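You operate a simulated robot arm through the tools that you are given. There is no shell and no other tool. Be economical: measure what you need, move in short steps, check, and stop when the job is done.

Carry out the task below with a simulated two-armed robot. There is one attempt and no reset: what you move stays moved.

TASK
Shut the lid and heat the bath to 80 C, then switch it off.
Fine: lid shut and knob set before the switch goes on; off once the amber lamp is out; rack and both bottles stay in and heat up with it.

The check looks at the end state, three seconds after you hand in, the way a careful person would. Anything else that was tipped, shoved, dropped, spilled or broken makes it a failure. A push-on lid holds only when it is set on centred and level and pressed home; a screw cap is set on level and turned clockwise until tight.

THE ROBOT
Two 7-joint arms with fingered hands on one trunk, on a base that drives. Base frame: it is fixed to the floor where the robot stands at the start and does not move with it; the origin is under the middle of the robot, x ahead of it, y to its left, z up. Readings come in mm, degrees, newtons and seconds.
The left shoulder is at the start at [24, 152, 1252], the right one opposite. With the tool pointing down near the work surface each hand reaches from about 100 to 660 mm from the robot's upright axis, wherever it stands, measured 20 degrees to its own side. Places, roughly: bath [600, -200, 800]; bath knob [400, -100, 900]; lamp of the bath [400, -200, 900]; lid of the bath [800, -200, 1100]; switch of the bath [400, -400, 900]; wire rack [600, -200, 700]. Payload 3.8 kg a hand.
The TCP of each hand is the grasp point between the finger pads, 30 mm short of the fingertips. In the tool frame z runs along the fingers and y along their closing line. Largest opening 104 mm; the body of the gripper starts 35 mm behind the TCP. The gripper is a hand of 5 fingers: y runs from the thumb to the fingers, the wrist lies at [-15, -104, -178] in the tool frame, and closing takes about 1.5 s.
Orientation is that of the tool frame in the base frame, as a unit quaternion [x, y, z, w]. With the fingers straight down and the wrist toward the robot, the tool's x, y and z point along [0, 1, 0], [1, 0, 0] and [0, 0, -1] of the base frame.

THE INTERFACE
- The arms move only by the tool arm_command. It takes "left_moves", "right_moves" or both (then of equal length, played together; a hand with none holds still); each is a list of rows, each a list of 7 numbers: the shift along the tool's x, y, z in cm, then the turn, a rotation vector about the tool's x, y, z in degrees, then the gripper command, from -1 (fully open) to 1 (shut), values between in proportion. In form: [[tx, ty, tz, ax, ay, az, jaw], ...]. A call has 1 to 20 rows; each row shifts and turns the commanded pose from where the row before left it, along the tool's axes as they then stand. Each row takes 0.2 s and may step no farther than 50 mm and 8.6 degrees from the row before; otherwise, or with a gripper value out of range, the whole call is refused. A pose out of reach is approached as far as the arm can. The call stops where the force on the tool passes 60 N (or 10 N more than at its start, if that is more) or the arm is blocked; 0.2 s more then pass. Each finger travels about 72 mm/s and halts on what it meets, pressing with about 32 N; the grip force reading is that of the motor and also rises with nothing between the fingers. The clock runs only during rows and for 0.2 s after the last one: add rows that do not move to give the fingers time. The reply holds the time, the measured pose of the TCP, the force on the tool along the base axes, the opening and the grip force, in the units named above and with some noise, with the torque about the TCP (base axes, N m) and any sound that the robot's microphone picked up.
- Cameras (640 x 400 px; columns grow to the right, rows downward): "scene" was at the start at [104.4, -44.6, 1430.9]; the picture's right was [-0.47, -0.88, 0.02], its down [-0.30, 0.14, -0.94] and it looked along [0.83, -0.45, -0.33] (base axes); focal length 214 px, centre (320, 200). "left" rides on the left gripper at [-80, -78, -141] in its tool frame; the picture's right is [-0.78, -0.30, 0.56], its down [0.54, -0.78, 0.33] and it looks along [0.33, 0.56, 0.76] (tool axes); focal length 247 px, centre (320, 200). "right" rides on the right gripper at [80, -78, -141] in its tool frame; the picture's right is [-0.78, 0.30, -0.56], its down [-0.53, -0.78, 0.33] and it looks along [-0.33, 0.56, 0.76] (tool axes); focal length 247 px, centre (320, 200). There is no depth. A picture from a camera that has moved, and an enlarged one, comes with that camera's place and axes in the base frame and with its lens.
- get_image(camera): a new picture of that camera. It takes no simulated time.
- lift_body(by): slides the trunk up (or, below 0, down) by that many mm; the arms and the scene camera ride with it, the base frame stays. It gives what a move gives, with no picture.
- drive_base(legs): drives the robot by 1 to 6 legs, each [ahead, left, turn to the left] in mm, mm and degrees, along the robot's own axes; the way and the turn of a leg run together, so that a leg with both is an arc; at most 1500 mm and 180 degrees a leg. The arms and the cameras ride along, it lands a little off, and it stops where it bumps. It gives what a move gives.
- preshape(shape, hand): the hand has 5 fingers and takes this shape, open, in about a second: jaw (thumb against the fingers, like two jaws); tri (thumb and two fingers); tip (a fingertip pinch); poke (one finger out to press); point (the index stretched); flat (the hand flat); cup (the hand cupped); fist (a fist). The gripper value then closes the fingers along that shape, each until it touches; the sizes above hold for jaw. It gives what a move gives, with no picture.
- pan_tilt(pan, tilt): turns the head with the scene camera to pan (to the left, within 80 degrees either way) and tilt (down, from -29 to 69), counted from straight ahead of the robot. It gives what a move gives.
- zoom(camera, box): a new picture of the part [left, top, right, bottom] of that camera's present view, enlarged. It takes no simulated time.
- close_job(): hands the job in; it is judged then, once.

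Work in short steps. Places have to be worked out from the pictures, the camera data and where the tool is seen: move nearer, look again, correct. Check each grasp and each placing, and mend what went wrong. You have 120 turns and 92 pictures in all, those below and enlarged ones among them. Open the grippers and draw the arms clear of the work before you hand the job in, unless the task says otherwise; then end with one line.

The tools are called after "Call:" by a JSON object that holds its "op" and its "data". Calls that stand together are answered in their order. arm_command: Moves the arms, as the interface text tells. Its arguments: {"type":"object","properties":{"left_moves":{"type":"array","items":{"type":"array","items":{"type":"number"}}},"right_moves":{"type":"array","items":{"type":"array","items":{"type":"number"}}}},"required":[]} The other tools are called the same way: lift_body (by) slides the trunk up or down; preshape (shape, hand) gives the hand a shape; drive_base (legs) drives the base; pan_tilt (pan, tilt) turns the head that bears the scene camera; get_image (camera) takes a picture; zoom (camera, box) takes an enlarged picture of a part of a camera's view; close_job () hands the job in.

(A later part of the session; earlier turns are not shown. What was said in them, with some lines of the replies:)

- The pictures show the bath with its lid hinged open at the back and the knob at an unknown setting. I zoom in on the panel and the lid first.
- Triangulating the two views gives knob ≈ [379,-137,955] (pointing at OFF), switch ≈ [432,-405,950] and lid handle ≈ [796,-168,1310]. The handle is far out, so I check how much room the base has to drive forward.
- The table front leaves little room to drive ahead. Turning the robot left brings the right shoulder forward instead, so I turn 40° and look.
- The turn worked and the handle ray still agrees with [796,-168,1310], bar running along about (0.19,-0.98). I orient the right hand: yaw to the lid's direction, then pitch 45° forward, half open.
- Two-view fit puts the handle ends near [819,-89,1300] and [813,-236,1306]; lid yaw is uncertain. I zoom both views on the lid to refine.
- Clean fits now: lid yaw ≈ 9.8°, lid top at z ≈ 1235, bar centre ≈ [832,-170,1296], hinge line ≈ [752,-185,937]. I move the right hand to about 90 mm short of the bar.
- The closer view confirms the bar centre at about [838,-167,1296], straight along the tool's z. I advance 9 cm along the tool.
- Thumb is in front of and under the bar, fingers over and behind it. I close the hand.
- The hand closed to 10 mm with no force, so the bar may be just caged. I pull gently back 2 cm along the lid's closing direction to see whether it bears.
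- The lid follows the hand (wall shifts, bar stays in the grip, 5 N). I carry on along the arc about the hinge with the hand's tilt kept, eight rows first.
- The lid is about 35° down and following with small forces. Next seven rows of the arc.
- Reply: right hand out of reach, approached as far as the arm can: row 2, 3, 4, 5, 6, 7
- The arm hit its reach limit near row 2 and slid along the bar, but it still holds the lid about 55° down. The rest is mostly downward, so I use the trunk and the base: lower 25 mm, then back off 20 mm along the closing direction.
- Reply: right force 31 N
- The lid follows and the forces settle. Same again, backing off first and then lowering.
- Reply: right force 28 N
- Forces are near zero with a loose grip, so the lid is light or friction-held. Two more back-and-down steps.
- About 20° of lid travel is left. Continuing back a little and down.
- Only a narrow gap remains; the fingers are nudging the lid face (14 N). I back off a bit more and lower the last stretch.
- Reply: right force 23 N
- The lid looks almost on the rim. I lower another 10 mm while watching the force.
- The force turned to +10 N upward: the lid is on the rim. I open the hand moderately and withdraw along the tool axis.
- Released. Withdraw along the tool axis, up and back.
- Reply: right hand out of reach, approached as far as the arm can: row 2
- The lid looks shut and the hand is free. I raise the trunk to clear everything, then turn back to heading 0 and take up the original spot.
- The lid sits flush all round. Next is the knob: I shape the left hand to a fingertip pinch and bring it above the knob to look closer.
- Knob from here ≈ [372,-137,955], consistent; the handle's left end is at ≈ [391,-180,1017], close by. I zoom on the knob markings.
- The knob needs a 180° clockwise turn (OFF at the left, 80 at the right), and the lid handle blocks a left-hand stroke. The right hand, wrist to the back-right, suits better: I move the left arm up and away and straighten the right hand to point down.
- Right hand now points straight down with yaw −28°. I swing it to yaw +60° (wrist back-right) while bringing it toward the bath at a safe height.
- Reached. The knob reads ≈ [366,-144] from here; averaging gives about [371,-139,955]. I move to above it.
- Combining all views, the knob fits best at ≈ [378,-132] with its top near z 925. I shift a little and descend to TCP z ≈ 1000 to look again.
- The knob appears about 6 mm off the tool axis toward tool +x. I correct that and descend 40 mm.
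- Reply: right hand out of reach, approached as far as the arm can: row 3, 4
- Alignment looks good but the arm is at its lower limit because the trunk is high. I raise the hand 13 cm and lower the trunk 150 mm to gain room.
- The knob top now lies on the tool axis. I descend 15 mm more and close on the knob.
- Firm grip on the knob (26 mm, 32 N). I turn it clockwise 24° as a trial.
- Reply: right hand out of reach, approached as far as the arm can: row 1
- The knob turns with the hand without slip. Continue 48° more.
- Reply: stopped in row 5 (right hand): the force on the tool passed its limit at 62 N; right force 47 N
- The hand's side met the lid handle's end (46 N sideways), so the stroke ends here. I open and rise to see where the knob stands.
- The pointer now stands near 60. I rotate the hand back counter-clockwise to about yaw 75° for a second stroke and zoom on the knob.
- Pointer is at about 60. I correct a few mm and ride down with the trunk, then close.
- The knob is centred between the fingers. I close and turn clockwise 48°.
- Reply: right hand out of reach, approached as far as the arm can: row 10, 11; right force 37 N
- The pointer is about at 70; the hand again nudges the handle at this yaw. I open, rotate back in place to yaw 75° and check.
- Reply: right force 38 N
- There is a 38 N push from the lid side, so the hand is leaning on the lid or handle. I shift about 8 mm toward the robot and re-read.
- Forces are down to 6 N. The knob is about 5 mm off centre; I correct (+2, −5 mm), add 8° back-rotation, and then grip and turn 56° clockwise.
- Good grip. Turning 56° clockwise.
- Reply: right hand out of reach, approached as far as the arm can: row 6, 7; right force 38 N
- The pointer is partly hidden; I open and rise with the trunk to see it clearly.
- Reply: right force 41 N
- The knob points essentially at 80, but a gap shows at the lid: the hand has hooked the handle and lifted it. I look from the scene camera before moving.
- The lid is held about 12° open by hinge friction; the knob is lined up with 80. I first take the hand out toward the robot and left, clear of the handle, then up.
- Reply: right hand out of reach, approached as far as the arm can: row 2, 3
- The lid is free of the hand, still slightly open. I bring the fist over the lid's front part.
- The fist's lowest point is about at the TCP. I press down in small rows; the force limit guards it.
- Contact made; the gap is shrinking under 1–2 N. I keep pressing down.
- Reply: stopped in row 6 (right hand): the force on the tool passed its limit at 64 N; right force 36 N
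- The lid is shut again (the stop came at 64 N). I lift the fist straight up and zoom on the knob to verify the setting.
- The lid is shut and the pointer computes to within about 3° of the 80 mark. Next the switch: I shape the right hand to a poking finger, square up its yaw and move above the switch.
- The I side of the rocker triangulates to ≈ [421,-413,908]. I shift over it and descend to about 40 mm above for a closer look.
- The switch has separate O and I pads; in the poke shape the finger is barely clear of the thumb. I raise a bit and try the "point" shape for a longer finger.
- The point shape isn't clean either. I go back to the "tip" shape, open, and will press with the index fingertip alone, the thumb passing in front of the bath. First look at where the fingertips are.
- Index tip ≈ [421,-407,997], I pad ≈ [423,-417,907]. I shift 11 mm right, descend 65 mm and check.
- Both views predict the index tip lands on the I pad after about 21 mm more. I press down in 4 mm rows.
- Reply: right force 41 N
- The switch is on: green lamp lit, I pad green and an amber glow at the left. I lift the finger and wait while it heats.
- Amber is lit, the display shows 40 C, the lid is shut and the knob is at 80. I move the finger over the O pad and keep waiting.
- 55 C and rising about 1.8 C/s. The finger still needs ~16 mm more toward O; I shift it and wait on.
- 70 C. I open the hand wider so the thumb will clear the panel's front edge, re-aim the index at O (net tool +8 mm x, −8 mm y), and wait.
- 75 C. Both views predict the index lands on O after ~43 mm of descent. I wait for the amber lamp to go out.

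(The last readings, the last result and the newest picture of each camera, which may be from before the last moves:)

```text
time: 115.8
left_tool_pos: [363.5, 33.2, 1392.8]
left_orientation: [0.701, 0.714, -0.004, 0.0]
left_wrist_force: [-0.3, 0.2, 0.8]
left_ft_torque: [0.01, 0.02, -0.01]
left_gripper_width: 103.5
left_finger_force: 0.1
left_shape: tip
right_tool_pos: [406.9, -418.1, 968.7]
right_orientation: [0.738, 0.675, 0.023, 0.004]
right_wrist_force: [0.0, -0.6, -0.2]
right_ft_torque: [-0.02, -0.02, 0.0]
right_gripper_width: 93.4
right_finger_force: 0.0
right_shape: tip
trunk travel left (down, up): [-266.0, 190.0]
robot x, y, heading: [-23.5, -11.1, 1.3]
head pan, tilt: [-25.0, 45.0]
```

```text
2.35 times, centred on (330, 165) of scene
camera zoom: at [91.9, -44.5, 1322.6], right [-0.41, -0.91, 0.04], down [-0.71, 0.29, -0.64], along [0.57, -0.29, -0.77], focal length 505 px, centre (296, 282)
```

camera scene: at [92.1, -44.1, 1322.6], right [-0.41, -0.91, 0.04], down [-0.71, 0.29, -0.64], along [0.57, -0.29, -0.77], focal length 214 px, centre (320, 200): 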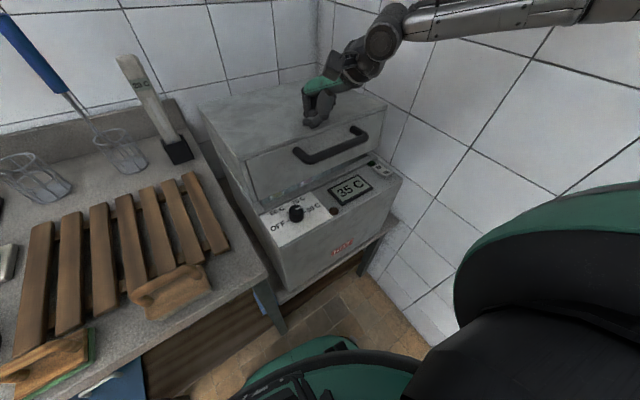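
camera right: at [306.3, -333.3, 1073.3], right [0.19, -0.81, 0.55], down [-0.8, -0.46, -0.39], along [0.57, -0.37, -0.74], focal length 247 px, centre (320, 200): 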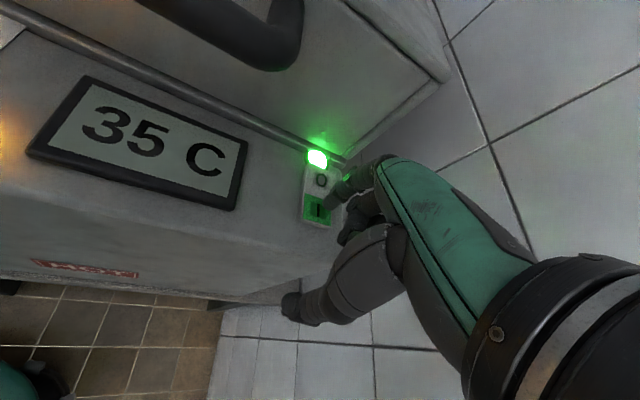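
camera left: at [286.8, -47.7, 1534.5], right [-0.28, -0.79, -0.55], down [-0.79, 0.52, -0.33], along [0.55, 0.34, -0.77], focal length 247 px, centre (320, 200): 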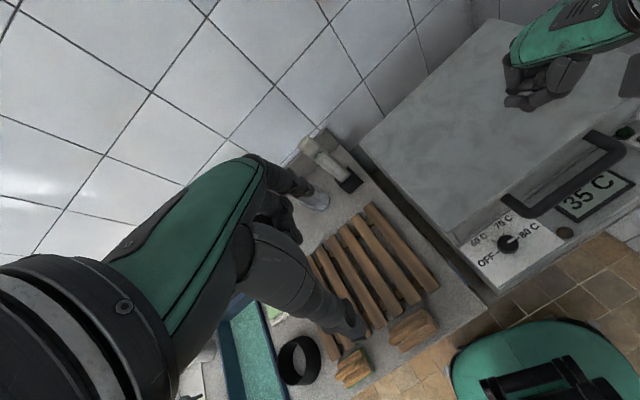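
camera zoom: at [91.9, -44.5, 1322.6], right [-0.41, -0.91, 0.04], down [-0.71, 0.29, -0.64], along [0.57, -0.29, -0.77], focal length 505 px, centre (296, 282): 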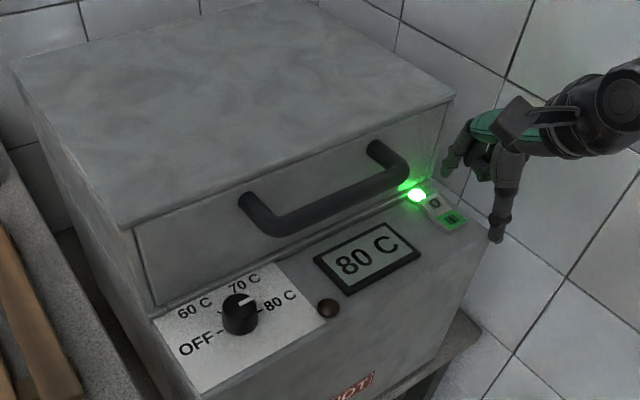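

80 C and the amber lamp is out. I press O now, descending in small rows.

Call:
{"op": "arm_command", "data": {"right_moves": [[0, 0, 1.2, 0, 0, 0, -0.8], [0, 0, 1.2, 0, 0, 0, -0.8], [0, 0, 0.8, 0, 0, 0, -0.8], [0, 0, 0.5, 0, 0, 0, -0.8], [0, 0, 0.5, 0, 0, 0, -0.8], [0, 0, 0.4, 0, 0, 0, -0.8]]}}

Call:
{"op": "zoom", "data": {"camera": "right", "box": [200, 120, 400, 320]}}

```text
time: 117.2
left_tool_pos: [357.2, 34.9, 1394.4]
left_orientation: [0.701, 0.713, -0.003, 0.002]
left_wrist_force: [-0.7, 0.1, -0.2]
left_ft_torque: [0.01, -0.01, 0.04]
left_gripper_width: 103.5
left_finger_force: 0.1
left_shape: tip
right_tool_pos: [407.1, -415.9, 928.9]
right_orientation: [0.738, 0.674, 0.027, 0.009]
right_wrist_force: [-6.5, 0.8, 24.5]
right_ft_torque: [-0.1, -1.29, 0.0]
right_gripper_width: 93.5
right_finger_force: 0.1
right_shape: tip
trunk travel left (down, up): [-266.0, 190.0]
robot x, y, heading: [-27.0, -10.9, 0.8]
head pan, tilt: [-25.0, 45.0]
```

```text
2.00 times, centred on (300, 220) of right
camera zoom: at [331.1, -332.2, 1067.2], right [0.2, -0.81, 0.55], down [-0.8, -0.46, -0.38], along [0.56, -0.37, -0.74], focal length 494 px, centre (360, 160)
```

zoom: 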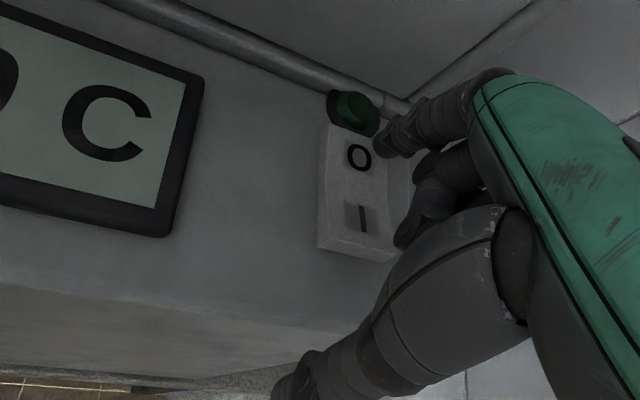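

The green lamp is dark: switched off. I raise the hand straight up and clear.

Call:
{"op": "arm_command", "data": {"right_moves": [[0, 0, -2, 0, 0, 0, -0.8], [0, 0, -4, 0, 0, 0, -0.8], [0, -1, -4, 0, 0, 0, -0.8], [0, -2, -4, 0, 0, 0, -0.8], [0, -3, -4, 0, 0, 0, -1], [0, -3, -3, 0, 0, 0, -1]]}}

Call:
{"op": "get_image", "data": {"camera": "scene"}}

Call:
{"op": "zoom", "data": {"camera": "scene", "box": [190, 70, 430, 270]}}

```text
time: 118.6
left_tool_pos: [361.1, 33.0, 1392.8]
left_orientation: [0.701, 0.713, -0.004, 0.001]
left_wrist_force: [-1.0, 0.7, -0.4]
left_ft_torque: [0.01, 0.01, 0.02]
left_gripper_width: 104.1
left_finger_force: 0.1
left_shape: tip
right_tool_pos: [311.0, -413.9, 1130.7]
right_orientation: [0.738, 0.674, 0.024, 0.004]
right_wrist_force: [0.5, 0.5, 0.3]
right_ft_torque: [-0.02, -0.04, -0.03]
right_gripper_width: 103.9
right_finger_force: 0.0
right_shape: tip
trunk travel left (down, up): [-266.0, 190.0]
robot x, y, heading: [-20.4, -8.8, 0.7]
head pan, tilt: [-25.0, 45.0]
```

```text
8 pictures are left
camera scene: at [91.1, -44.3, 1322.7], right [-0.41, -0.91, 0.04], down [-0.71, 0.29, -0.64], along [0.57, -0.29, -0.77], focal length 214 px, centre (320, 200)
```

scene: 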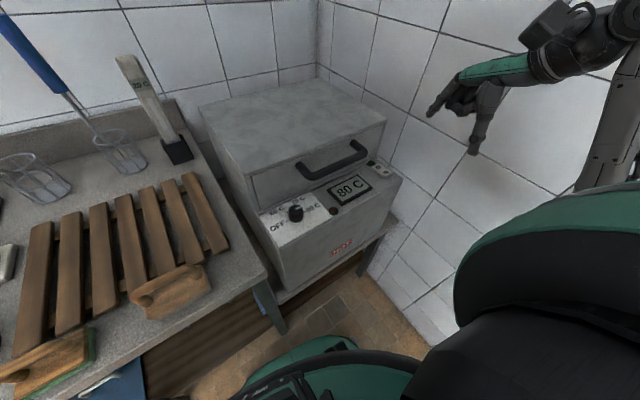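

```text
2.00 times, centred on (310, 170) of scene
camera zoom: at [91.1, -44.3, 1322.7], right [-0.41, -0.91, 0.04], down [-0.71, 0.29, -0.64], along [0.57, -0.29, -0.77], focal length 429 px, centre (340, 260)
```

zoom: 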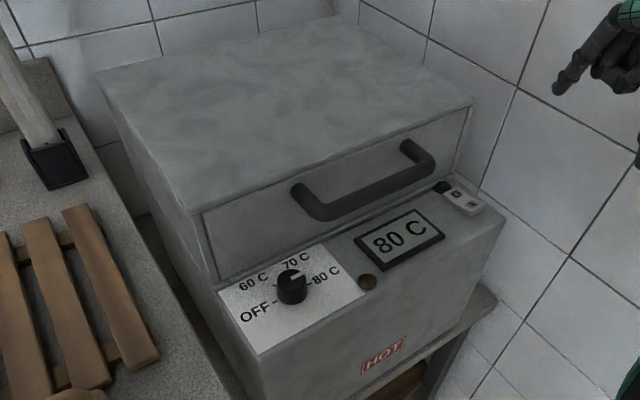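

The lid is shut, the display reads 80 C, both lamps are off, nothing else has moved, and both hands are open and clear. I hand in.

Call:
{"op": "close_job", "data": {}}

```text
The job is handed in.
```

The bath is shut, was heated to 80 C, and was switched off after the amber lamp went out. The lid came up a little while I was setting the knob, so I pressed it shut again before switching on.
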